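You operate a simulated robot arm through the tools that you are given. There is no shell and no other tool. Be economical: measure what you need, move in short steps, check, and stop when the job is done.

You run a simulated two-armed robot. Do the job below in one go: nothing can be reset, and whatever is moved stays where it is left.

Task
Put the steel ring from the workbench top on the top of the blue bench. Put the filter from the top of the blue bench on the left end of the wooden bench. Put one of the oil bottles from the top of the small white cabinet on the right end of the wooden bench. Put the folded cloth on the left end of the wooden bench away on the steel ledge on the control desk. Do these in any order. Set down upright: filter, oil bottle.

Only the result counts: the job must be done as asked and must still hold three seconds after the hand-in. Knocking over, shifting, dropping, spilling or breaking anything else fails it. Flat cloth is picked up by pressing the open fingertips on it (5 to 10 N) and closing them slowly along it; thin cloth reads only 2 to 8 mm in the jaws.

Robot
Two 7-joint arms with fingered hands on one trunk, on a base that drives. Base frame: it is fixed to the floor where the robot stands at the start and does not move with it; the origin is under the middle of the robot, x ahead of it, y to its left, z up. Readings come in mm, rad, newtons and seconds.
The left shoulder is at the start at [80, 198, 1488], the right one opposite. With the tool pointing down near the work surface each hand reaches from about 100 to 400 mm from the robot's upright axis, wherever it stands, measured 20 degrees to its own side. Places, roughly: filter (4x4x6 cm) [900, 1500, 800]; folded cloth (7x9x3 cm) [3600, 2700, 900]; left end of the wooden bench [3700, 2700, 900]; oil bottle [-1000, 1750, 500]; right end of the wooden bench [3700, 3600, 900]; steel ledge on the control desk (23x27 cm) [-7160, 4720, 980]; steel ring (5x5x2 cm) [500, -100, 800]; top of the blue bench [800, 1400, 800]. Payload 4 kg a hand.
The tool frame of a hand sits at the grasp point between the pads (the TCP): z along the fingers, y along the line on which they close. The tips reach 26 mm beyond it. The gripper opens to 132 mm. The gripper's body begins 73 mm behind the TCP. The gripper is a hand of 4 fingers: y runs from the thumb to the fingers, the wrist lies at [0, 0, -239] in the tool frame, and closing takes about 1.5 s.
Orientation is that of the tool frame in the base frame, as [roll, pitch, yaw] about the fixed x, y, z axes, in that order (R = Rz(yaw) Ry(pitch) Rx(roll)). With the fingers straight down and closing along the base's y, the tool's x points along the base's -x, its y along +y and its z along -z.

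Tools
- The arms move only by the tool play_rows. It takes "left_commands", "right_commands" or both (then of equal length, played together; a hand with none holds still); each is a list of rows, each a list of 2 entries, a list of its own where there are three numbers: the shift along the base's x, y, z in mm, then the turn, a rotation vector about the base's x, y, z in rad. In form: [[[x, y, z], [wx, wy, wz]], ...]. A call has 1 to 12 rows; each row shifts and turns the commanded pose from where the row before left it. "left_claw" and "right_claw" are, for a hand that has rows, the finger opening in mm, from 0 to 132, set as the call begins (left out, the last holds). Rows are played at 5 a second. More than 50 mm and 0.15 rad between two rows, or a gripper value outside its range, and nothing of the call is played. Where a pose cannot be reached the arm comes as near as it can. A force on the tool above 40 N (or 10 N above the force at the start of the call, whichever is more), or a blocked arm, ends the call early, and 0.2 s more pass. The fingers move at their own pace (about 72 mm/s each) and stop on an object; they squeeze with about 32 N. The grip force told is the motor's: it shows also when the fingers shut on nothing. Time passes only in rows, and 0.2 s behind the last, so rows that do not move let the fingers close. It gives the time, the measured TCP pose, the force on the tool (base axes), the opening and the grip force at its end, in the units of the frame above (readings bear some noise), with the torque about the TCP (base axes, N m) and any sound that the robot's microphone picked up.
- Cameras (640 x 400 px; columns grow to the right, rows downward): "scene" is now at [83.4, -20, 1623.1]; the picture's right is [-0.35, -0.94, 0.00], its down [-0.87, 0.33, -0.36] and it looks along [0.34, -0.13, -0.93] (base axes); focal length 259 px, centre (320, 200). "left" rides on the left gripper at [-68, 2, -97] in its tool frame; the picture's right is [-0.03, -1.00, 0.00], its down [0.82, -0.02, -0.58] and it looks along [0.58, -0.01, 0.82] (tool axes); focal length 270 px, centre (320, 200). "right" rides on the right gripper at [68, 2, -97] in its tool frame; the picture's right is [-0.03, 1.00, 0.00], its down [-0.82, -0.02, -0.58] and it looks along [-0.58, -0.01, 0.82] (tool axes); focal length 270 px, centre (320, 200). There is no depth. A picture from a camera that has moved, and an enlarged one, comes with that camera's place and axes in the base frame and with its lens.
- get_image(camera): a new picture of that camera. The clock stands still meanwhile.
- lift_body(by): slides the trunk up (or, below 0, down) by that many mm; the arms and the scene camera ride with it, the base frame stays. It gives what a move gives, with no picture.
- steer(legs): drives the robot by 1 to 6 legs, each [ahead, left, turn to the left] in mm, mm and rad, along the robot's own axes; the way and the turn of a leg run together, so that a leg with both is an arc; at most 1500 mm and 3.142 rad a leg. The arms and the cameras ride along, it lands a little off, and it stops where it bumps. It gives what a move gives.
- set_grasp(shape, hand): the hand has 4 fingers and takes this shape, open, in about a second: jaw (thumb against the fingers, like two jaws); tri (thumb and two fingers); tip (a fingertip pinch); poke (one finger out to press); point (the index stretched); flat (the hand flat); cup (the hand cupped); fist (a fist). The gripper value then closes the fingers along that shape, each until it touches; the sizes above hold for jaw. It gives what a move gives, with no picture.
- pan_tilt(pan, tilt): turns the head with the scene camera to pan (to the left, within 1.501 rad either way) and tilt (down, from -0.506 to 1.204), counted from straight ahead of the robot. It gives what a move gives.
- inspect(camera, box): a new picture of the part [left, top, right, bottom] of that camera's present view, enlarged. The clock stands still meanwhile.
- hand_in(): hands the job in; it is judged then, once.

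Go step by step. Nothing tells you exact positions but the pictures and the camera data: compare them with the known pose of the tool, close in by small moves and look again before you grip or let go. The budget is 165 turns and 130 pictures, counting those below and the enlarged ones. Unless the task says otherwise, let go and move clear before handing in, and close with one line.

The tools are called as a command line: name --argument value ..., lists and objects as JSON in quotes. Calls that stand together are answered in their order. play_rows: Moves the arms, as the interface text tells. Its arguments: {"type":"object","properties":{"left_commands":{"type":"array","items":{"type":"array"}},"left_claw":{"type":"number"},"right_commands":{"type":"array","items":{"type":"array"}},"right_claw":{"type":"number"}},"required":[]} The other tools are called the same way: lift_body (by) slides the trunk up or down; set_grasp (shape, hand) gives the hand a shape; steer (legs) drives the base; pan_tilt (pan, tilt) turns the head that bears the scene camera; get_image (camera) takes a picture; inspect (camera, box) takes an enlarged picture of a part of a camera's view; hand_in () hands the job in.

At the start:

```text
time: 0.0
left_tool_pos: [313.6, 49.7, 1052.7]
left_tool_rot: [-3.14, 0.001, 3.14]
left_ft_force: [-0.2, -1.0, -0.2]
left_ft_torque: [0.01, 0.02, 0.01]
left_width: 131.8
left_gripper_force: 0.1
left_shape: jaw
right_tool_pos: [318.8, -219.0, 1022.0]
right_tool_rot: [-3.141, 0.0, -3.141]
right_ft_force: [-0.3, 0.5, 0.4]
right_ft_torque: [0.01, -0.01, 0.0]
right_width: 132.0
right_gripper_force: 0.0
right_shape: jaw
trunk travel left (down, up): [-798.0, 42.0]
robot x, y, heading: [-1.3, -0.1, -0.003]
head pan, tilt: [-0.356, 1.201]
```

scene: 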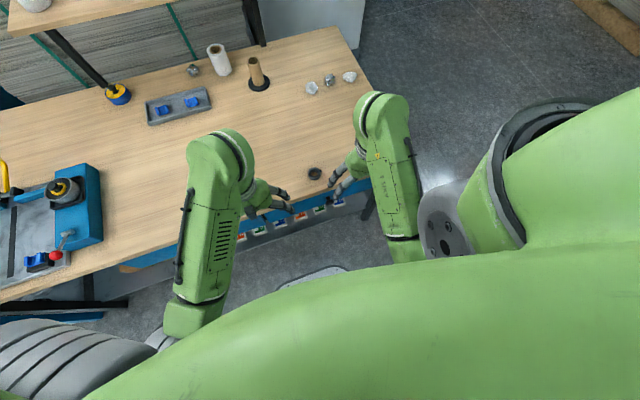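
right: 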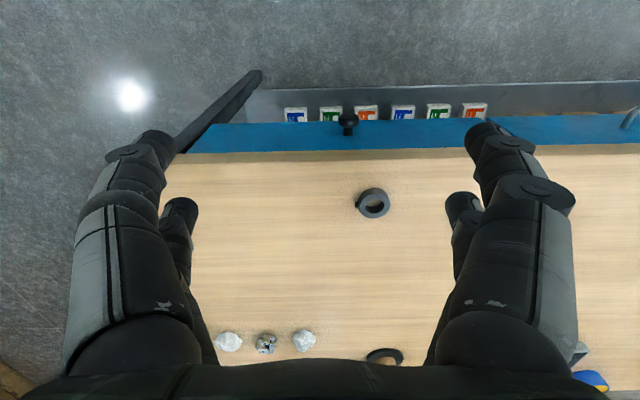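
left: 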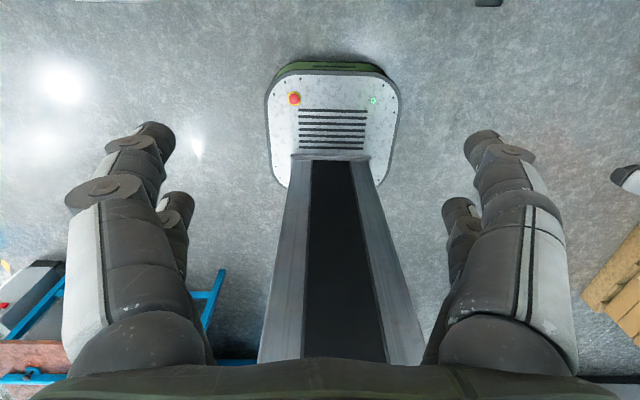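

The ring lies at about [480, -150, 810] on the workbench, from both the scene and the right camera. Before moving I look around to learn where the other benches and the free floor are.

pan_tilt --pan 0.9 --tilt 0.5

get_image --camera "scene"

pan_tilt --pan 1.5 --tilt 0.3

get_image --camera "scene"

pan_tilt --pan 0.0 --tilt 0.7

get_image --camera "scene"

```text
time: 1.4
left_tool_pos: [312.9, 48.6, 1051.8]
left_tool_rot: [-3.141, 0.001, -3.141]
left_ft_force: [-0.5, -0.1, 0.8]
left_ft_torque: [0.01, 0.02, -0.02]
left_width: 131.8
left_gripper_force: 0.1
left_shape: jaw
right_tool_pos: [320.3, -218.8, 1022.9]
right_tool_rot: [3.141, 0.001, -3.141]
right_ft_force: [0.4, 0.0, 0.2]
right_ft_torque: [-0.01, 0.0, -0.01]
right_width: 131.7
right_gripper_force: 0.2
right_shape: jaw
trunk travel left (down, up): [-798.0, 42.0]
robot x, y, heading: [1.0, -1.0, 0.005]
head pan, tilt: [0.901, 0.499]
```

```text
126 pictures are left
camera scene: at [87.6, 70.7, 1676.8], right [0.78, -0.62, 0.0], down [-0.3, -0.38, -0.88], along [0.55, 0.69, -0.48], focal length 259 px, centre (320, 200)
```

scene: 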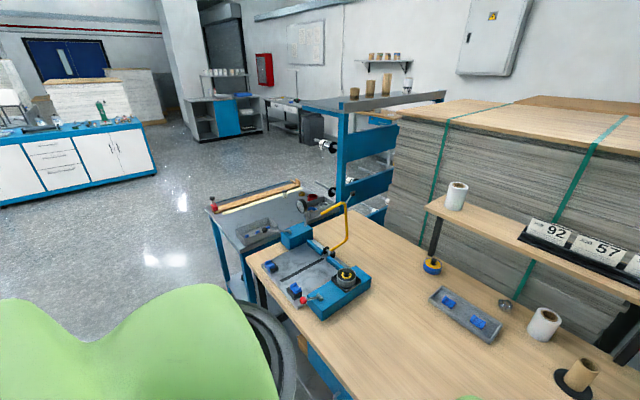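

```text
time: 2.4
left_tool_pos: [313.5, 49.3, 1052.6]
left_tool_rot: [-3.14, 0.001, -3.141]
left_ft_force: [0.5, -0.1, 0.6]
left_ft_torque: [-0.01, 0.01, 0.0]
left_width: 131.9
left_gripper_force: 0.1
left_shape: jaw
right_tool_pos: [320.6, -219.0, 1023.2]
right_tool_rot: [3.141, 0.0, 3.142]
right_ft_force: [-0.3, -1.1, -0.4]
right_ft_torque: [-0.02, -0.04, -0.01]
right_width: 132.1
right_gripper_force: 0.0
right_shape: jaw
trunk travel left (down, up): [-798.0, 42.0]
robot x, y, heading: [-3.8, 0.6, -0.003]
head pan, tilt: [1.499, 0.3]
```

```text
125 pictures are left
camera scene: at [37.7, 92.6, 1695.2], right [1.0, -0.07, 0.0], down [-0.02, -0.3, -0.96], along [0.07, 0.95, -0.3], focal length 259 px, centre (320, 200)
```

scene: 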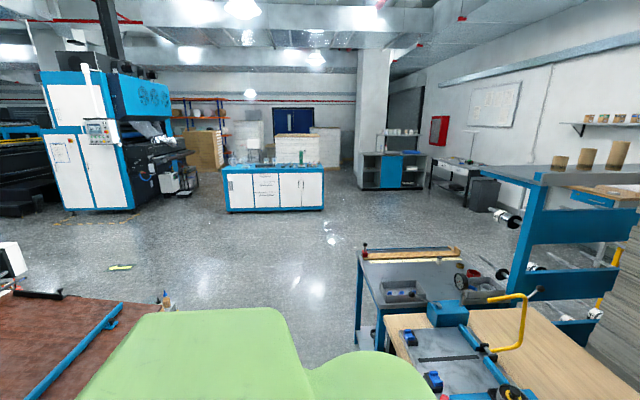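

```text
time: 4.0
left_tool_pos: [313.4, 48.4, 1052.7]
left_tool_rot: [-3.141, 0.001, -3.141]
left_ft_force: [-0.6, 0.3, -0.2]
left_ft_torque: [-0.02, 0.01, -0.01]
left_width: 132.0
left_gripper_force: 0.0
left_shape: jaw
right_tool_pos: [319.0, -218.2, 1023.3]
right_tool_rot: [-3.141, 0.0, 3.141]
right_ft_force: [-0.5, 0.0, 0.6]
right_ft_torque: [-0.01, 0.0, 0.01]
right_width: 131.9
right_gripper_force: 0.0
right_shape: jaw
trunk travel left (down, up): [-798.0, 42.0]
robot x, y, heading: [-3.2, -0.3, -0.002]
head pan, tilt: [0.0, 0.7]
```

```text
124 pictures are left
camera scene: at [115.9, -0.4, 1659.1], right [0.0, -1.0, 0.0], down [-0.64, 0.0, -0.77], along [0.77, 0.0, -0.64], focal length 259 px, centre (320, 200)
```

scene: 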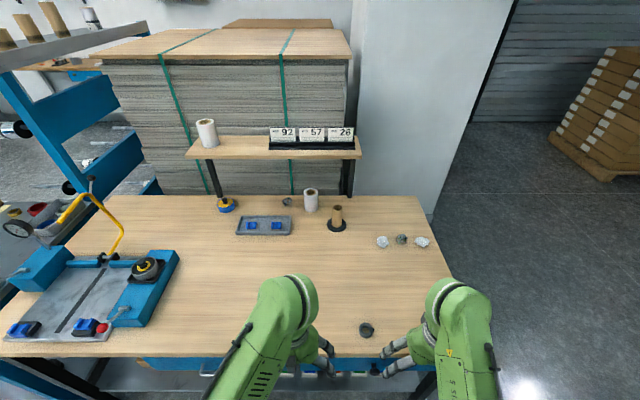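

The ring is on the near edge of the workbench; the blue bench with trays stands to its left further on. I drive a little nearer, lower the trunk and look with the right hand camera.

steer --legs '[[100, 0, 0]]'

lift_body --by -80

play_rows --right_commands '[[[20, 30, 0], [0, 0, 0]], [[20, 30, 0], [0, 0, 0]], [[15, 10, 0], [0, 0, 0]], [[0, 0, 0], [0, 0, 0]]]'

get_image --camera "right"

```text
time: 5.2
left_tool_pos: [403.9, 48.2, 1055.4]
left_tool_rot: [-3.14, 0.006, 3.141]
left_ft_force: [-0.2, -0.4, 0.2]
left_ft_torque: [0.04, -0.03, -0.01]
left_width: 132.0
left_gripper_force: 0.1
left_shape: jaw
right_tool_pos: [411.5, -218.8, 1025.7]
right_tool_rot: [3.141, 0.006, 3.142]
right_ft_force: [0.0, 0.1, 0.3]
right_ft_torque: [0.01, -0.07, -0.02]
right_width: 131.9
right_gripper_force: 0.0
right_shape: jaw
trunk travel left (down, up): [-798.0, 42.0]
robot x, y, heading: [96.7, 0.6, -0.004]
head pan, tilt: [0.0, 0.7]
```

```text
time: 6.3
left_tool_pos: [409.0, 49.0, 973.2]
left_tool_rot: [3.141, 0.001, 3.141]
left_ft_force: [0.2, 0.0, -0.5]
left_ft_torque: [-0.01, -0.02, 0.02]
left_width: 132.2
left_gripper_force: 0.0
left_shape: jaw
right_tool_pos: [415.8, -218.7, 943.5]
right_tool_rot: [3.14, 0.002, 3.14]
right_ft_force: [0.1, 0.0, 0.4]
right_ft_torque: [-0.02, -0.01, -0.01]
right_width: 131.9
right_gripper_force: 0.0
right_shape: jaw
trunk travel left (down, up): [-718.0, 122.0]
robot x, y, heading: [98.2, -0.7, 0.005]
head pan, tilt: [0.0, 0.7]
```

```text
time: 7.3
left_tool_pos: [411.6, 49.0, 971.1]
left_tool_rot: [-3.14, -0.001, -3.141]
left_ft_force: [-1.0, -0.3, 0.4]
left_ft_torque: [-0.01, 0.0, 0.04]
left_width: 132.1
left_gripper_force: 0.1
left_shape: jaw
right_tool_pos: [472.2, -148.2, 943.1]
right_tool_rot: [3.141, 0.0, -3.141]
right_ft_force: [-0.5, 0.7, 0.2]
right_ft_torque: [-0.04, 0.02, -0.01]
right_width: 132.1
right_gripper_force: 0.0
right_shape: jaw
trunk travel left (down, up): [-718.0, 122.0]
robot x, y, heading: [100.1, 0.1, 0.001]
head pan, tilt: [0.0, 0.7]
```

```text
123 pictures are left
camera right: at [403.0, -147.2, 1038.9], right [0.03, 1.0, 0.0], down [0.82, -0.02, 0.58], along [0.58, -0.01, -0.82], focal length 270 px, centre (320, 200)
```

right: 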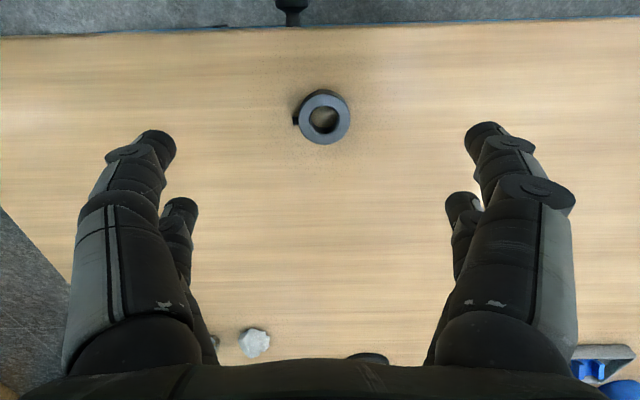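

The ring is at about [477, -146], almost straight under the right hand. I go down over it, slowing at the end to feel the bench top.

play_rows --right_commands '[[[5, 2, -40], [0, 0, 0]], [[0, 0, -40], [0, 0, 0]], [[0, 0, -15], [0, 0, 0]], [[0, 0, -8], [0, 0, 0]], [[0, 0, 0], [0, 0, 0]]]'

get_image --camera "right"

```text
time: 8.6
left_tool_pos: [411.3, 49.3, 970.8]
left_tool_rot: [-3.138, -0.002, 3.141]
left_ft_force: [-0.3, -0.2, -0.1]
left_ft_torque: [0.02, 0.01, -0.01]
left_width: 131.9
left_gripper_force: 0.0
left_shape: jaw
right_tool_pos: [477.3, -148.3, 838.1]
right_tool_rot: [3.141, 0.0, 3.141]
right_ft_force: [0.2, 1.1, -1.1]
right_ft_torque: [0.02, -0.01, -0.02]
right_width: 131.7
right_gripper_force: 0.1
right_shape: jaw
trunk travel left (down, up): [-718.0, 122.0]
robot x, y, heading: [96.0, 2.3, -0.001]
head pan, tilt: [0.0, 0.7]
```

```text
122 pictures are left
camera right: at [409.0, -145.6, 934.9], right [0.03, 1.0, 0.0], down [0.82, -0.02, 0.58], along [0.58, -0.01, -0.82], focal length 270 px, centre (320, 200)
```

right: 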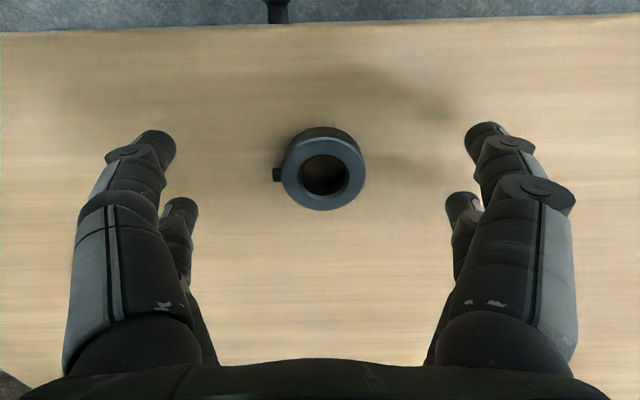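

The ring has a small knob on its right side, in the closing line, so I turn the hand about 45° before closing. The tips are still a little above the top.

play_rows --right_commands '[[[0, 2, 0], [0, 0, 0.15]], [[0, 2, 0], [0, 0, 0.15]], [[0, 0, 0], [0, 0, 0.15]], [[0, 0, 0], [0, 0, 0.15]], [[0, 0, 0], [0, 0, 0.15]], [[0, 0, -5], [0, 0, 0]], [[0, 0, -3], [0, 0, 0]], [[0, 0, -2], [0, 0, 0]], [[0, 0, 0], [0, 0, 0]]]'

get_image --camera "right"

```text
time: 10.6
left_tool_pos: [410.8, 49.3, 972.5]
left_tool_rot: [-3.14, 0.001, 3.141]
left_ft_force: [0.4, 0.2, 0.2]
left_ft_torque: [0.04, 0.01, 0.01]
left_width: 131.9
left_gripper_force: 0.0
left_shape: jaw
right_tool_pos: [477.5, -144.4, 830.1]
right_tool_rot: [3.141, 0.0, -2.392]
right_ft_force: [0.1, -0.1, -0.4]
right_ft_torque: [0.0, 0.04, 0.01]
right_width: 132.1
right_gripper_force: 0.1
right_shape: jaw
trunk travel left (down, up): [-718.0, 122.0]
robot x, y, heading: [102.0, -2.2, 0.002]
head pan, tilt: [0.0, 0.7]
```

```text
121 pictures are left
camera right: at [426.2, -188.2, 926.2], right [-0.66, 0.75, 0.0], down [0.61, 0.54, 0.58], along [0.43, 0.38, -0.82], focal length 270 px, centre (320, 200)
```

right: 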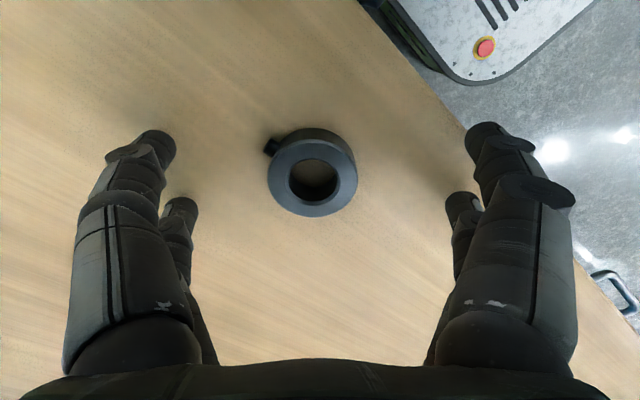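

The ring is centred between the fingers and the knob is out of the line. I lower a last 2 mm and close.

play_rows --right_commands '[[[0, -2, -3], [0, 0, 0]], [[0, 0, 0], [0, 0, 0]], [[0, 0, 0], [0, 0, 0]], [[0, 0, 0], [0, 0, 0]], [[0, 0, 0], [0, 0, 0]], [[0, 0, 0], [0, 0, 0]], [[0, 0, 0], [0, 0, 0]], [[0, 0, 0], [0, 0, 0]]]' --right_claw 30

play_rows --right_commands '[[[0, 0, 20], [0, 0, 0]], [[0, 0, 30], [0, 0, 0]], [[0, 0, 40], [0, 0, 0]], [[0, 0, 40], [0, 0, 0]], [[0, 0, 0], [0, 0, 0]]]'

get_image --camera "right"

```text
time: 12.3
left_tool_pos: [411.5, 48.4, 970.9]
left_tool_rot: [-3.141, -0.003, -3.141]
left_ft_force: [-0.5, -0.8, -0.2]
left_ft_torque: [-0.03, 0.01, 0.02]
left_width: 131.9
left_gripper_force: 0.1
left_shape: jaw
right_tool_pos: [477.5, -145.6, 826.1]
right_tool_rot: [-3.141, 0.0, -2.392]
right_ft_force: [-1.4, -0.4, -0.9]
right_ft_torque: [0.01, -0.02, 0.02]
right_width: 20.8
right_gripper_force: 32.0
right_shape: jaw
trunk travel left (down, up): [-718.0, 122.0]
robot x, y, heading: [98.1, -5.0, -0.001]
head pan, tilt: [0.0, 0.7]
```

```text
time: 13.6
left_tool_pos: [411.8, 49.3, 971.3]
left_tool_rot: [-3.139, -0.002, -3.14]
left_ft_force: [0.3, -0.4, 0.4]
left_ft_torque: [-0.02, 0.01, 0.0]
left_width: 131.9
left_gripper_force: 0.0
left_shape: jaw
right_tool_pos: [477.7, -145.7, 956.8]
right_tool_rot: [3.14, -0.001, -2.394]
right_ft_force: [0.1, -0.6, -1.1]
right_ft_torque: [-0.02, 0.03, -0.02]
right_width: 20.0
right_gripper_force: 31.6
right_shape: jaw
trunk travel left (down, up): [-718.0, 122.0]
robot x, y, heading: [100.5, 0.7, 0.0]
head pan, tilt: [0.0, 0.7]
```

```text
120 pictures are left
camera right: at [426.2, -190.6, 1052.1], right [-0.66, 0.75, 0.0], down [0.61, 0.54, 0.58], along [0.43, 0.38, -0.82], focal length 270 px, centre (320, 200)
```

right: 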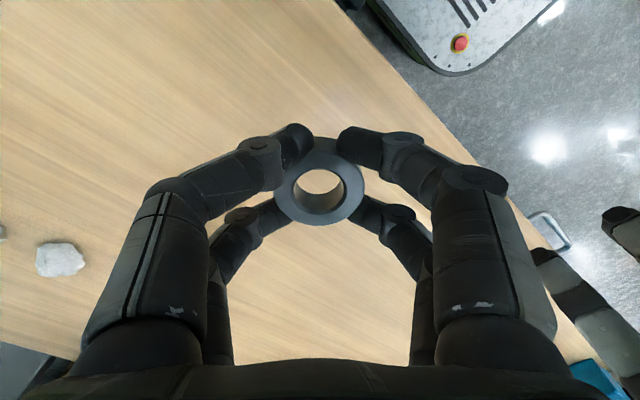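

The ring is held. I back off from the workbench and drive left to face the short side of the blue bench, then look down at it.

steer --legs '[[-350, 0, 0], [0, 1400, 0]]'

pan_tilt --pan 0 --tilt 0.6

get_image --camera "scene"

```text
time: 22.5
left_tool_pos: [64.2, 1463.0, 972.5]
left_tool_rot: [3.141, -0.002, 3.128]
left_ft_force: [-0.2, 0.4, -0.7]
left_ft_torque: [0.02, -0.01, 0.02]
left_width: 131.9
left_gripper_force: 0.0
left_shape: jaw
right_tool_pos: [128.7, 1268.1, 956.1]
right_tool_rot: [3.139, 0.0, -2.405]
right_ft_force: [-0.1, 0.8, -1.6]
right_ft_torque: [-0.04, -0.01, -0.03]
right_width: 19.9
right_gripper_force: 32.3
right_shape: jaw
trunk travel left (down, up): [-718.0, 122.0]
robot x, y, heading: [-250.9, 1416.9, -0.01]
head pan, tilt: [0.0, 0.7]
```

```text
time: 23.2
left_tool_pos: [63.4, 1463.1, 972.9]
left_tool_rot: [-3.141, -0.002, 3.13]
left_ft_force: [0.0, 0.7, 0.6]
left_ft_torque: [0.01, 0.02, -0.01]
left_width: 131.8
left_gripper_force: 0.0
left_shape: jaw
right_tool_pos: [129.0, 1269.1, 956.0]
right_tool_rot: [3.141, 0.001, -2.403]
right_ft_force: [-0.7, 0.4, -1.3]
right_ft_torque: [-0.02, -0.02, 0.0]
right_width: 19.6
right_gripper_force: 32.2
right_shape: jaw
trunk travel left (down, up): [-718.0, 122.0]
robot x, y, heading: [-250.7, 1417.3, -0.008]
head pan, tilt: [0.0, 0.6]
```

```text
119 pictures are left
camera scene: at [-129.9, 1416.5, 1587.7], right [-0.01, -1.0, 0.0], down [-0.57, 0.01, -0.82], along [0.82, -0.01, -0.57], focal length 259 px, centre (320, 200)
```

scene: 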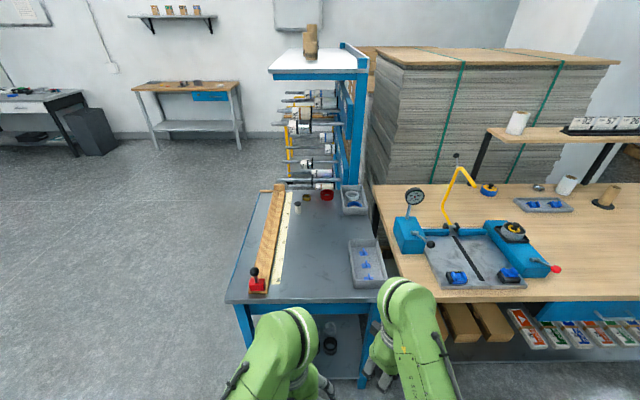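

The blue bench's top spans about x 400–1120, y 1205–1735. I enlarge it to find the filter.

inspect --camera "scene" --box '[220, 160, 400, 310]'

```text
2.67 times, centred on (310, 235) of scene
camera zoom: at [-129.9, 1416.5, 1587.7], right [-0.01, -1.0, 0.0], down [-0.57, 0.01, -0.82], along [0.82, -0.01, -0.57], focal length 690 px, centre (347, 107)
```

zoom: 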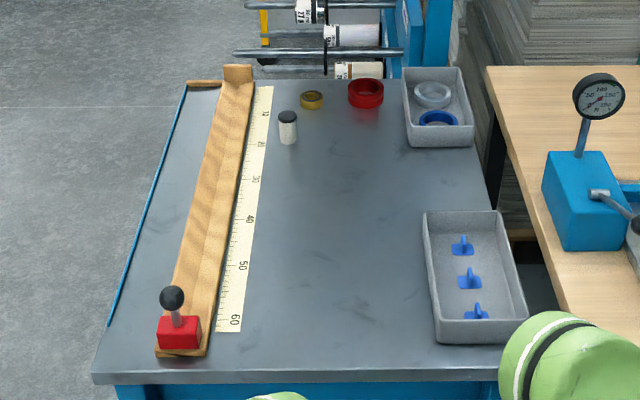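

The filter stands at about [887, 1514] behind the wooden strip; it's reachable from the bench's left (+y) side. I drive around to that side, facing -y, staying clear at first.

steer --legs '[[0, 820, 0], [1050, 0, 0], [0, 0, -1.562]]'

get_image --camera "scene"

```text
time: 36.4
left_tool_pos: [856.6, 1937.8, 972.2]
left_tool_rot: [-3.14, -0.002, 1.597]
left_ft_force: [-0.2, 0.3, 0.7]
left_ft_torque: [-0.04, 0.02, -0.02]
left_width: 132.0
left_gripper_force: 0.0
left_shape: jaw
right_tool_pos: [664.0, 1866.5, 957.0]
right_tool_rot: [-3.14, 0.001, 2.347]
right_ft_force: [0.1, -1.6, -1.9]
right_ft_torque: [0.02, 0.02, 0.03]
right_width: 18.8
right_gripper_force: 31.8
right_shape: jaw
trunk travel left (down, up): [-718.0, 122.0]
robot x, y, heading: [797.4, 2251.3, -1.543]
head pan, tilt: [0.0, 0.6]
```

```text
117 pictures are left
camera scene: at [803.6, 2130.5, 1587.7], right [-1.0, -0.03, 0.0], down [-0.02, 0.56, -0.82], along [0.02, -0.82, -0.57], focal length 259 px, centre (320, 200)
```

scene: 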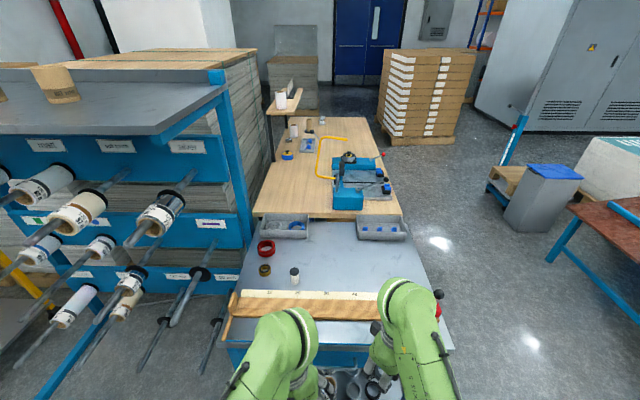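

I see the filter ahead-left and the rack rods further left. There's something grey right below my hands near the bench edge, so I look down before driving nearer.

pan_tilt --pan 0 --tilt 1.1

get_image --camera "scene"

get_image --camera "left"

```text
time: 37.3
left_tool_pos: [857.3, 1938.6, 972.1]
left_tool_rot: [-3.14, -0.002, 1.598]
left_ft_force: [0.5, 0.9, -0.7]
left_ft_torque: [0.01, 0.0, 0.0]
left_width: 132.1
left_gripper_force: 0.2
left_shape: jaw
right_tool_pos: [663.8, 1865.1, 955.5]
right_tool_rot: [3.14, 0.0, 2.349]
right_ft_force: [-0.2, 0.4, -0.9]
right_ft_torque: [-0.01, 0.0, 0.02]
right_width: 18.8
right_gripper_force: 32.3
right_shape: jaw
trunk travel left (down, up): [-718.0, 122.0]
robot x, y, heading: [796.4, 2251.9, -1.542]
head pan, tilt: [0.0, 1.1]
```

```text
116 pictures are left
camera scene: at [802.7, 2155.7, 1549.2], right [-1.0, -0.03, 0.0], down [-0.02, 0.89, -0.45], along [0.01, -0.45, -0.89], focal length 259 px, centre (320, 200)
```

scene: 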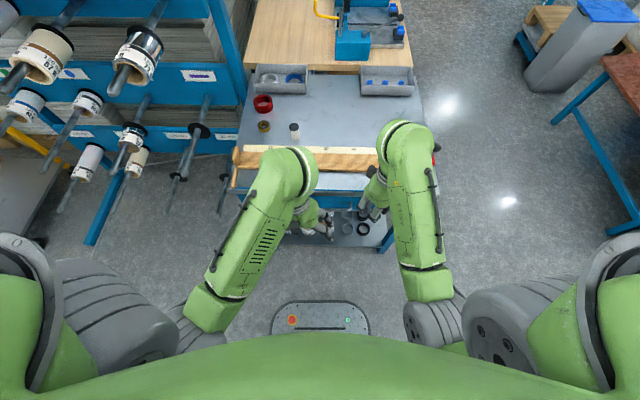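

```text
115 pictures are left
camera left: at [858.8, 1869.2, 1068.3], right [-1.0, -0.05, 0.0], down [-0.04, 0.81, 0.58], along [-0.03, 0.58, -0.82], focal length 270 px, centre (320, 200)
```

left: 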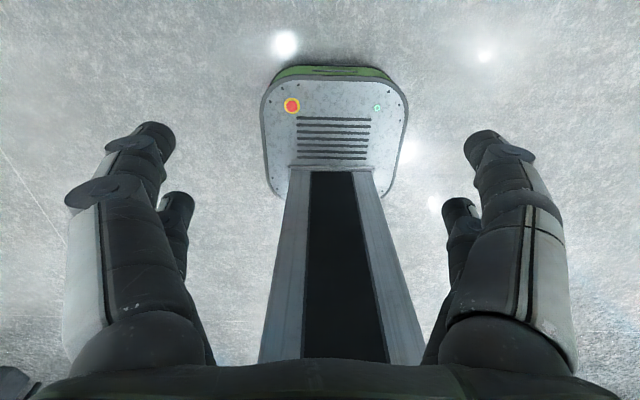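

The bench's lower shelf edge is ~270 mm ahead of the base front, and rack rods stay beyond x≈1150. I move ahead 235 mm and 65 mm to the right.

steer --legs '[[0, -65, -0.028], [235, 0, 0]]'

get_image --camera "scene"

get_image --camera "right"

```text
time: 39.6
left_tool_pos: [782.7, 1702.5, 972.4]
left_tool_rot: [-3.141, 0.002, 1.567]
left_ft_force: [-0.5, 1.1, 0.2]
left_ft_torque: [-0.01, -0.01, -0.02]
left_width: 131.8
left_gripper_force: 0.1
left_shape: jaw
right_tool_pos: [588.1, 1636.5, 956.7]
right_tool_rot: [-3.141, 0.002, 2.318]
right_ft_force: [0.1, 0.0, -1.2]
right_ft_torque: [0.01, 0.0, 0.0]
right_width: 18.9
right_gripper_force: 32.5
right_shape: jaw
trunk travel left (down, up): [-718.0, 122.0]
robot x, y, heading: [734.1, 2011.7, -1.575]
head pan, tilt: [0.0, 1.1]
```

```text
114 pictures are left
camera scene: at [735.7, 1923.1, 1549.4], right [-1.0, 0.0, 0.0], down [0.0, 0.89, -0.46], along [0.0, -0.46, -0.89], focal length 259 px, centre (320, 200)
```

scene: 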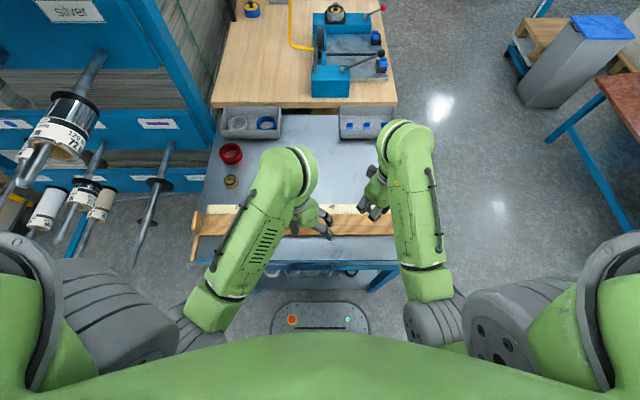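

```text
113 pictures are left
camera right: at [543.2, 1688.3, 1053.1], right [0.75, 0.66, 0.0], down [0.54, -0.61, 0.58], along [0.38, -0.44, -0.82], focal length 270 px, centre (320, 200)
```

right: 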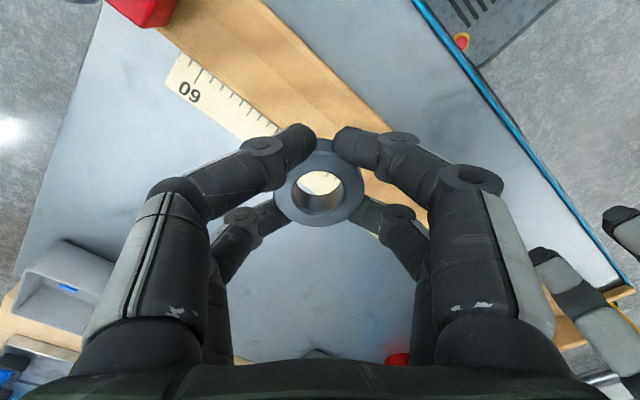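

The ruler's edge is at y≈1558, so I carry the ring further to about [610, 1480], over clear bench top.

play_rows --right_commands '[[[5, -40, 0], [0, 0, 0]], [[5, -40, 0], [0, 0, 0]], [[5, -40, 0], [0, 0, 0]], [[5, -36, 0], [0, 0, 0]], [[0, 0, 0], [0, 0, 0]]]'

play_rows --right_commands '[[[0, 0, -40], [0, 0, 0]], [[0, 0, -40], [0, 0, 0]], [[0, 0, -25], [0, 0, 0]], [[0, 0, 0], [0, 0, 0]]]'

get_image --camera "right"

```text
time: 40.8
left_tool_pos: [781.7, 1701.0, 971.4]
left_tool_rot: [-3.141, 0.001, 1.567]
left_ft_force: [-0.2, 0.0, 0.0]
left_ft_torque: [-0.05, -0.02, 0.03]
left_width: 131.6
left_gripper_force: 0.0
left_shape: jaw
right_tool_pos: [609.7, 1477.1, 956.9]
right_tool_rot: [-3.141, -0.001, 2.317]
right_ft_force: [-0.1, 0.5, -0.8]
right_ft_torque: [0.0, 0.03, -0.03]
right_width: 18.2
right_gripper_force: 32.5
right_shape: jaw
trunk travel left (down, up): [-718.0, 122.0]
robot x, y, heading: [733.0, 2013.0, -1.579]
head pan, tilt: [0.0, 1.1]
```

```text
time: 41.8
left_tool_pos: [782.2, 1700.5, 970.7]
left_tool_rot: [-3.139, -0.002, 1.566]
left_ft_force: [-0.3, 0.2, 0.7]
left_ft_torque: [-0.01, 0.02, 0.01]
left_width: 132.0
left_gripper_force: 0.1
left_shape: jaw
right_tool_pos: [608.5, 1476.7, 850.2]
right_tool_rot: [3.142, -0.002, 2.318]
right_ft_force: [0.6, -0.3, -1.8]
right_ft_torque: [0.02, 0.01, -0.02]
right_width: 17.9
right_gripper_force: 31.6
right_shape: jaw
trunk travel left (down, up): [-718.0, 122.0]
robot x, y, heading: [735.2, 2014.9, -1.571]
head pan, tilt: [0.0, 1.1]
```

```text
112 pictures are left
camera right: at [563.5, 1528.1, 946.5], right [0.75, 0.66, 0.0], down [0.54, -0.61, 0.58], along [0.38, -0.43, -0.82], focal length 270 px, centre (320, 200)
```

right: 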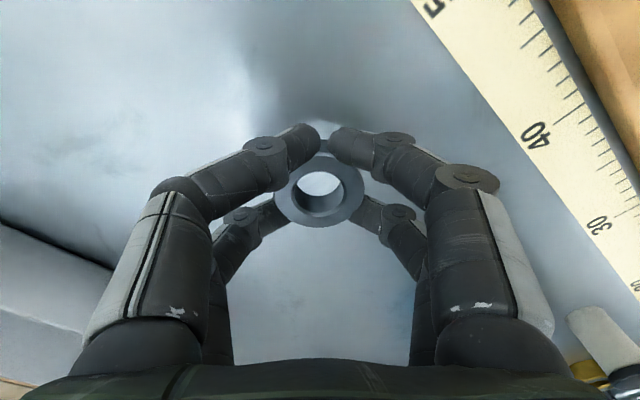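

Clear area. I lower in small steps until the ring touches.

play_rows --right_commands '[[[0, 0, -10], [0, 0, 0]], [[0, 0, -6], [0, 0, 0]], [[0, 0, -3], [0, 0, 0]], [[0, 0, -2], [0, 0, 0]], [[0, 0, 0], [0, 0, 0]]]'

get_image --camera "right"

```text
time: 43.0
left_tool_pos: [781.8, 1700.2, 971.8]
left_tool_rot: [3.141, -0.001, 1.569]
left_ft_force: [0.1, -0.2, -0.4]
left_ft_torque: [-0.02, 0.01, 0.0]
left_width: 131.9
left_gripper_force: 0.1
left_shape: jaw
right_tool_pos: [608.7, 1477.8, 830.0]
right_tool_rot: [-3.141, 0.001, 2.317]
right_ft_force: [-0.4, -0.9, -1.5]
right_ft_torque: [-0.01, -0.05, 0.01]
right_width: 17.7
right_gripper_force: 32.1
right_shape: jaw
trunk travel left (down, up): [-718.0, 122.0]
robot x, y, heading: [736.6, 2013.0, -1.57]
head pan, tilt: [0.0, 1.1]
```

```text
111 pictures are left
camera right: at [563.2, 1529.5, 926.2], right [0.75, 0.66, 0.0], down [0.54, -0.61, 0.58], along [0.38, -0.43, -0.82], focal length 270 px, centre (320, 200)
```

right: 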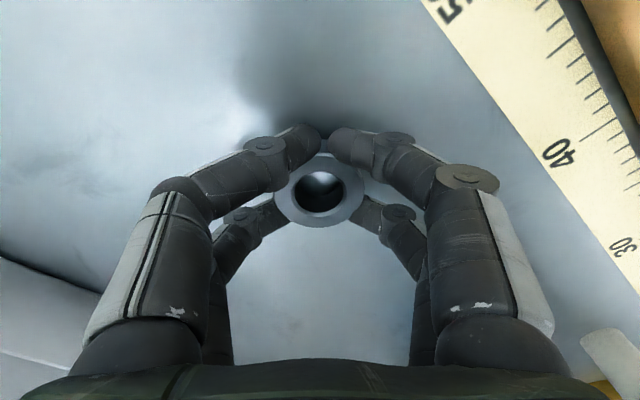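

No contact yet; I lower further in 2 mm steps.

play_rows --right_commands '[[[0, 0, -2], [0, 0, 0]], [[0, 0, -2], [0, 0, 0]], [[0, 0, -1], [0, 0, 0]], [[0, 0, 0], [0, 0, 0]]]'

```text
time: 44.0
left_tool_pos: [783.1, 1701.1, 972.1]
left_tool_rot: [-3.141, -0.001, 1.569]
left_ft_force: [0.1, 0.7, -0.8]
left_ft_torque: [0.02, 0.02, -0.01]
left_width: 132.0
left_gripper_force: 0.0
left_shape: jaw
right_tool_pos: [608.5, 1478.2, 825.8]
right_tool_rot: [-3.14, 0.004, 2.316]
right_ft_force: [-0.7, 0.3, 8.7]
right_ft_torque: [-0.04, -0.23, 0.01]
right_width: 17.8
right_gripper_force: 32.7
right_shape: jaw
trunk travel left (down, up): [-718.0, 122.0]
robot x, y, heading: [735.7, 2013.6, -1.572]
head pan, tilt: [0.0, 1.1]
```

Contact (about 9 N). I open and rise straight up.

play_rows --right_commands '[[[0, 0, 0], [0, 0, 0]], [[0, 0, 0], [0, 0, 0]], [[0, 0, 0], [0, 0, 0]], [[0, 0, 0], [0, 0, 0]], [[0, 0, 0], [0, 0, 0]], [[0, 0, 0], [0, 0, 0]], [[0, 0, 0], [0, 0, 0]], [[0, 0, 20], [0, 0, 0]], [[0, 0, 40], [0, 0, 0]], [[0, 0, 40], [0, 0, 0]], [[0, 0, 0], [0, 0, 0]]]' --right_claw 132

get_image --camera "right"

```text
time: 44.7
left_tool_pos: [781.3, 1698.0, 970.8]
left_tool_rot: [3.142, -0.002, 1.565]
left_ft_force: [0.1, -0.7, -0.3]
left_ft_torque: [0.0, 0.01, 0.02]
left_width: 131.9
left_gripper_force: 0.0
left_shape: jaw
right_tool_pos: [606.7, 1474.4, 827.2]
right_tool_rot: [-3.135, 0.007, 2.317]
right_ft_force: [0.0, -0.5, 0.6]
right_ft_torque: [-0.01, 0.01, 0.06]
right_width: 131.9
right_gripper_force: 0.1
right_shape: jaw
trunk travel left (down, up): [-718.0, 122.0]
robot x, y, heading: [730.7, 2011.0, -1.575]
head pan, tilt: [0.0, 1.1]
stopped in row 3 (right hand): the force on the tool passed its limit at 45 N (the readings are from after the stop); the commanded pose is now the measured one
```

```text
110 pictures are left
camera right: at [561.6, 1526.1, 923.0], right [0.75, 0.66, -0.01], down [0.54, -0.61, 0.58], along [0.38, -0.44, -0.81], focal length 270 px, centre (320, 200)
```

right: 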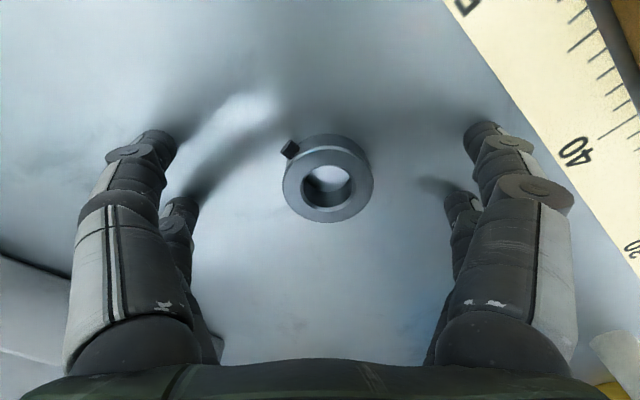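

The ring sits flat and free on the blue bench. I raise the right hand, and bring the left hand over the filter at a safe height.

play_rows --right_commands '[[[0, 0, 20], [0, 0, 0]], [[0, 0, 40], [0, 0, 0]], [[0, 0, 40], [0, 0, 0]], [[0, 40, 20], [0, 0, 0]], [[0, 40, 0], [0, 0, 0]], [[0, 40, 0], [0, 0, 0]]]' --left_commands '[[[20, 0, 0], [0, 0, 0]], [[20, -35, 0], [0, 0, 0]], [[20, -35, 0], [0, 0, 0]], [[20, -35, 0], [0, 0, 0]], [[20, -35, 0], [0, 0, 0]], [[5, -45, 0], [0, 0, 0]]]'

get_image --camera "left"

get_image --camera "scene"

```text
time: 46.1
left_tool_pos: [887.0, 1512.9, 971.5]
left_tool_rot: [-3.14, -0.003, 1.565]
left_ft_force: [-0.7, 0.0, -0.2]
left_ft_torque: [0.05, -0.03, -0.01]
left_width: 131.9
left_gripper_force: 0.1
left_shape: jaw
right_tool_pos: [607.8, 1593.3, 950.6]
right_tool_rot: [-3.132, 0.008, 2.316]
right_ft_force: [-0.1, 0.0, -0.3]
right_ft_torque: [0.0, 0.0, 0.0]
right_width: 131.9
right_gripper_force: 0.0
right_shape: jaw
trunk travel left (down, up): [-718.0, 122.0]
robot x, y, heading: [732.6, 2011.8, -1.573]
head pan, tilt: [0.0, 1.1]
```

```text
109 pictures are left
camera left: at [886.8, 1443.4, 1067.9], right [-1.0, -0.02, 0.0], down [-0.02, 0.81, 0.58], along [-0.01, 0.58, -0.81], focal length 270 px, centre (320, 200)
```

left: 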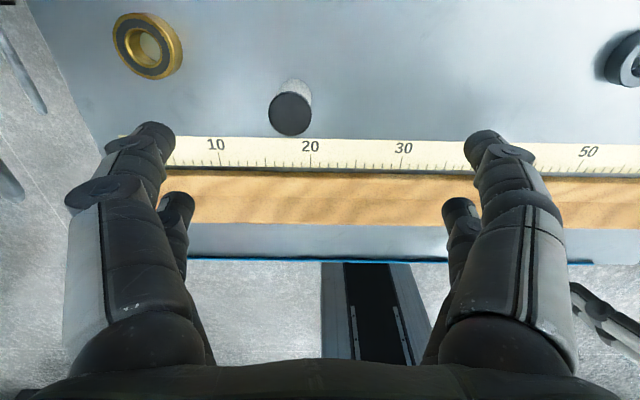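

```text
108 pictures are left
camera scene: at [734.6, 1916.9, 1549.0], right [-1.0, 0.0, 0.0], down [0.0, 0.89, -0.45], along [0.0, -0.45, -0.89], focal length 259 px, centre (320, 200)
```

scene: 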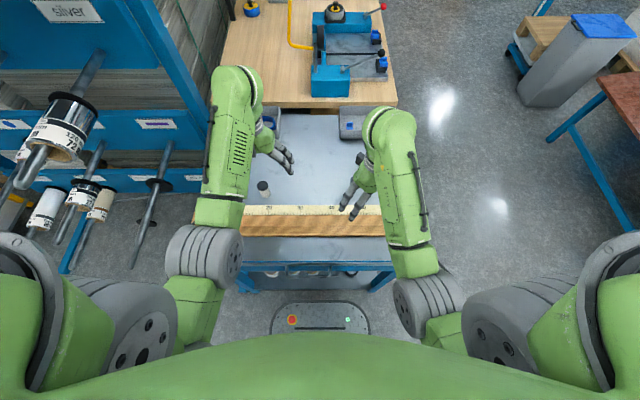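

The left camera puts the filter at about [909, 1510]. I shift there and go down partway.

play_rows --left_commands '[[[22, -3, 0], [0, 0, 0]], [[0, 0, -35], [0, 0, 0]], [[0, 0, -35], [0, 0, 0]], [[0, 0, 0], [0, 0, 0]]]'

get_image --camera "left"

```text
time: 47.1
left_tool_pos: [909.5, 1512.9, 903.0]
left_tool_rot: [-3.141, 0.0, 1.568]
left_ft_force: [-0.6, -0.5, 0.0]
left_ft_torque: [0.04, -0.03, 0.01]
left_width: 131.9
left_gripper_force: 0.1
left_shape: jaw
right_tool_pos: [608.8, 1595.4, 950.1]
right_tool_rot: [-3.134, 0.008, 2.316]
right_ft_force: [-0.1, 0.2, -0.3]
right_ft_torque: [0.0, -0.01, 0.0]
right_width: 131.9
right_gripper_force: 0.1
right_shape: jaw
trunk travel left (down, up): [-718.0, 122.0]
robot x, y, heading: [734.0, 2016.6, -1.573]
head pan, tilt: [0.0, 1.1]
```

```text
107 pictures are left
camera left: at [909.4, 1443.6, 999.4], right [-1.0, -0.02, 0.0], down [-0.02, 0.82, 0.58], along [-0.01, 0.58, -0.82], focal length 270 px, centre (320, 200)
```

left: 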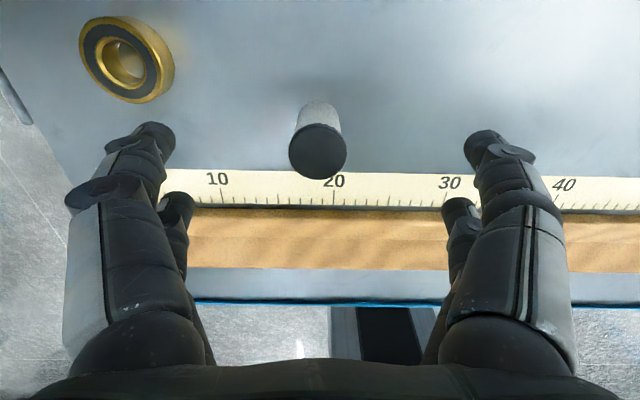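

The filter is centred. I go down around it and close gently.

play_rows --left_commands '[[[0, -3, -35], [0, 0, 0]], [[0, 0, -25], [0, 0, 0]], [[0, 0, -6], [0, 0, 0]], [[0, 0, 0], [0, 0, 0]]]'

play_rows --left_commands '[[[0, 0, 0], [0, 0, 0]], [[0, 0, 0], [0, 0, 0]], [[0, 0, 0], [0, 0, 0]], [[0, 0, 0], [0, 0, 0]], [[0, 0, 0], [0, 0, 0]], [[0, 0, 0], [0, 0, 0]], [[0, 0, 0], [0, 0, 0]], [[0, 0, 0], [0, 0, 0]]]' --left_claw 15

get_image --camera "left"

```text
time: 48.1
left_tool_pos: [908.0, 1508.6, 834.6]
left_tool_rot: [-3.139, -0.003, 1.568]
left_ft_force: [-0.6, 0.2, 0.0]
left_ft_torque: [0.01, 0.0, 0.0]
left_width: 131.7
left_gripper_force: 0.1
left_shape: jaw
right_tool_pos: [609.7, 1594.8, 949.2]
right_tool_rot: [-3.133, 0.009, 2.317]
right_ft_force: [0.2, 0.6, 0.7]
right_ft_torque: [0.02, 0.02, -0.01]
right_width: 132.0
right_gripper_force: 0.0
right_shape: jaw
trunk travel left (down, up): [-718.0, 122.0]
robot x, y, heading: [735.2, 2012.8, -1.575]
head pan, tilt: [0.0, 1.1]
```

```text
time: 49.9
left_tool_pos: [907.7, 1509.4, 836.0]
left_tool_rot: [-3.14, -0.002, 1.568]
left_ft_force: [0.7, 0.8, 0.8]
left_ft_torque: [-0.01, 0.01, -0.01]
left_width: 15.3
left_gripper_force: 0.0
left_shape: jaw
right_tool_pos: [609.3, 1593.6, 950.0]
right_tool_rot: [-3.135, 0.011, 2.316]
right_ft_force: [-0.1, 0.5, -1.2]
right_ft_torque: [-0.01, 0.03, 0.02]
right_width: 131.9
right_gripper_force: 0.1
right_shape: jaw
trunk travel left (down, up): [-718.0, 122.0]
robot x, y, heading: [737.1, 2009.9, -1.573]
head pan, tilt: [0.0, 1.1]
```

```text
106 pictures are left
camera left: at [908.7, 1440.5, 932.0], right [-1.0, -0.02, 0.0], down [-0.02, 0.82, 0.58], along [-0.01, 0.58, -0.82], focal length 270 px, centre (320, 200)
```

left: 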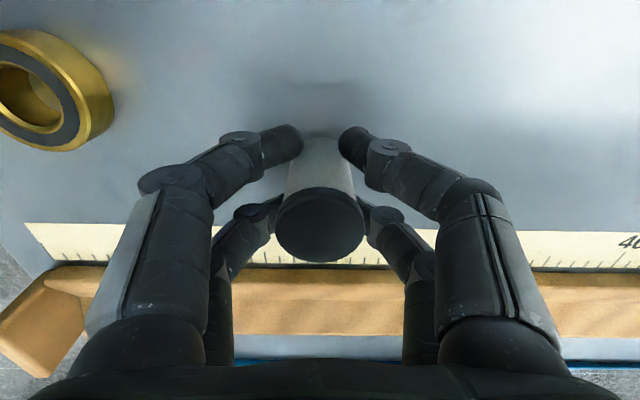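

The fingers haven't gripped yet at this setting; I close further.

play_rows --left_commands '[[[0, 0, 0], [0, 0, 0]], [[0, 0, 0], [0, 0, 0]], [[0, 0, 0], [0, 0, 0]], [[0, 0, 0], [0, 0, 0]]]' --left_claw 0

get_image --camera "left"

```text
time: 50.9
left_tool_pos: [908.8, 1509.7, 835.2]
left_tool_rot: [-3.141, -0.001, 1.568]
left_ft_force: [0.1, -0.4, -0.1]
left_ft_torque: [-0.02, -0.01, -0.03]
left_width: 2.5
left_gripper_force: 31.6
left_shape: jaw
right_tool_pos: [609.4, 1593.6, 950.3]
right_tool_rot: [-3.133, 0.008, 2.316]
right_ft_force: [0.0, 0.2, 0.0]
right_ft_torque: [0.04, 0.0, 0.01]
right_width: 131.9
right_gripper_force: 0.2
right_shape: jaw
trunk travel left (down, up): [-718.0, 122.0]
robot x, y, heading: [734.4, 2013.0, -1.572]
head pan, tilt: [0.0, 1.1]
```

```text
105 pictures are left
camera left: at [908.8, 1440.4, 932.0], right [-1.0, -0.02, 0.0], down [-0.02, 0.82, 0.58], along [-0.01, 0.58, -0.82], focal length 270 px, centre (320, 200)
```

left: 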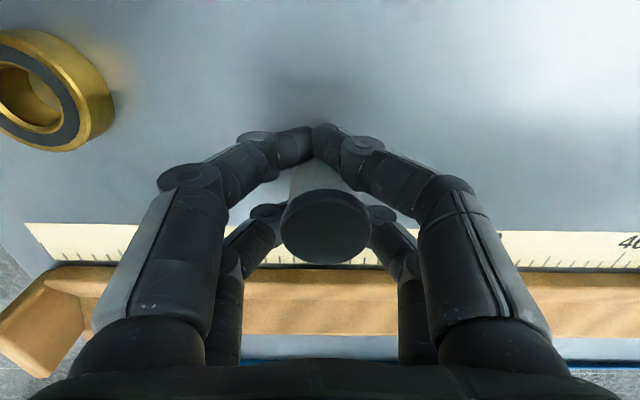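

The fingers have closed with force around it, though off-centre. I test with a small lift.

play_rows --left_commands '[[[0, 0, 8], [0, 0, 0]], [[0, 0, 12], [0, 0, 0]], [[0, 0, 0], [0, 0, 0]]]'

get_image --camera "left"

inspect --camera "scene" --box '[180, 100, 360, 220]'

```text
time: 51.7
left_tool_pos: [907.8, 1509.2, 856.8]
left_tool_rot: [-3.141, -0.002, 1.568]
left_ft_force: [0.4, -0.7, -0.3]
left_ft_torque: [0.0, 0.02, 0.01]
left_width: 2.6
left_gripper_force: 31.8
left_shape: jaw
right_tool_pos: [608.6, 1595.1, 951.0]
right_tool_rot: [-3.133, 0.008, 2.316]
right_ft_force: [-0.8, 1.0, -0.5]
right_ft_torque: [0.0, -0.01, 0.01]
right_width: 131.9
right_gripper_force: 0.1
right_shape: jaw
trunk travel left (down, up): [-718.0, 122.0]
robot x, y, heading: [731.8, 2016.6, -1.57]
head pan, tilt: [0.0, 1.1]
```

```text
104 pictures are left
camera left: at [908.6, 1440.7, 952.5], right [-1.0, -0.02, 0.0], down [-0.02, 0.82, 0.58], along [-0.01, 0.58, -0.82], focal length 270 px, centre (320, 200)
```

left: 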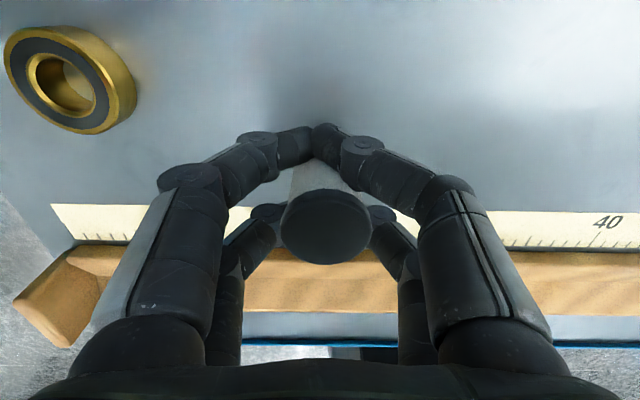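

```text
3.33 times, centred on (270, 160) of scene
camera zoom: at [735.0, 1919.2, 1549.1], right [-1.0, 0.0, 0.0], down [0.0, 0.89, -0.45], along [0.0, -0.45, -0.89], focal length 863 px, centre (487, 333)
```

zoom: 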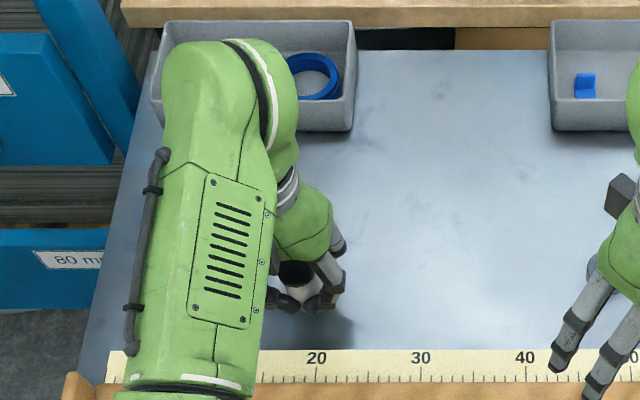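

The filter came up with the hand. I raise it higher, back away from the bench, and turn to face -x to look for the small white cabinet with oil bottles.

play_rows --left_commands '[[[0, 0, 40], [0, 0, 0]], [[0, 0, 40], [0, 0, 0]], [[0, 0, 40], [0, 0, 0]], [[-10, 45, 20], [0, 0, 0]], [[-20, 45, 0], [0, 0, 0]], [[-20, 45, 0], [0, 0, 0]], [[-20, 45, 0], [0, 0, 0]], [[0, 0, 0], [0, 0, 0]]]'

steer --legs '[[-350, 0, 0], [0, 0, -1.571]]'

pan_tilt --pan 0 --tilt 0.45

get_image --camera "scene"

get_image --camera "left"

```text
refused: row 4 steps farther than a row can; nothing moved
```

```text
time: 57.8
left_tool_pos: [227.7, 2198.7, 855.6]
left_tool_rot: [-3.14, -0.001, -0.023]
left_ft_force: [0.7, -0.2, 0.0]
left_ft_torque: [0.03, 0.0, 0.04]
left_width: 1.3
left_gripper_force: 31.9
left_shape: jaw
right_tool_pos: [319.0, 2498.4, 950.5]
right_tool_rot: [-3.134, 0.008, 0.725]
right_ft_force: [0.0, 0.3, -0.2]
right_ft_torque: [0.04, -0.04, -0.01]
right_width: 132.0
right_gripper_force: 0.0
right_shape: jaw
trunk travel left (down, up): [-718.0, 122.0]
robot x, y, heading: [734.3, 2361.9, 3.123]
head pan, tilt: [0.0, 1.1]
```

```text
time: 58.9
left_tool_pos: [229.7, 2199.6, 856.9]
left_tool_rot: [-3.14, -0.003, -0.021]
left_ft_force: [-0.7, -0.5, 0.2]
left_ft_torque: [0.0, 0.02, 0.03]
left_width: 1.7
left_gripper_force: 31.5
left_shape: jaw
right_tool_pos: [319.1, 2497.2, 949.1]
right_tool_rot: [-3.134, 0.008, 0.726]
right_ft_force: [-0.4, -0.1, -0.2]
right_ft_torque: [0.0, -0.02, 0.02]
right_width: 131.8
right_gripper_force: 0.0
right_shape: jaw
trunk travel left (down, up): [-718.0, 122.0]
robot x, y, heading: [738.4, 2364.4, 3.12]
head pan, tilt: [0.0, 0.45]
```

```text
102 pictures are left
camera scene: at [614.3, 2366.1, 1601.2], right [0.02, 1.0, 0.0], down [0.44, -0.01, -0.9], along [-0.9, 0.02, -0.44], focal length 259 px, centre (320, 200)
```

scene: 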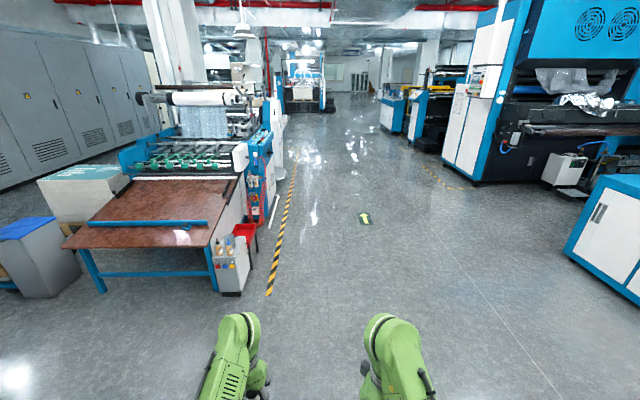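

```text
101 pictures are left
camera left: at [158.7, 2198.9, 952.5], right [0.0, 1.0, 0.0], down [0.82, 0.0, 0.58], along [0.58, 0.0, -0.82], focal length 270 px, centre (320, 200)
```

left: 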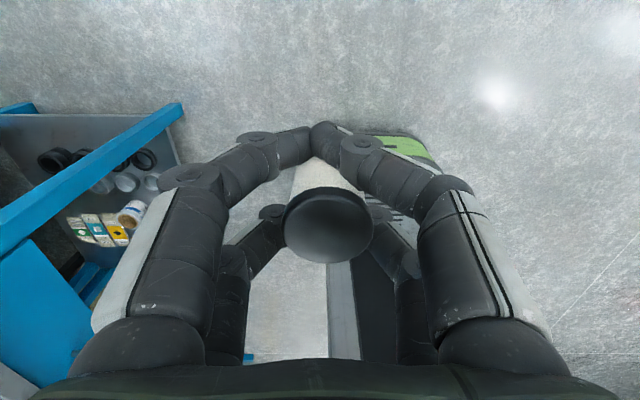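

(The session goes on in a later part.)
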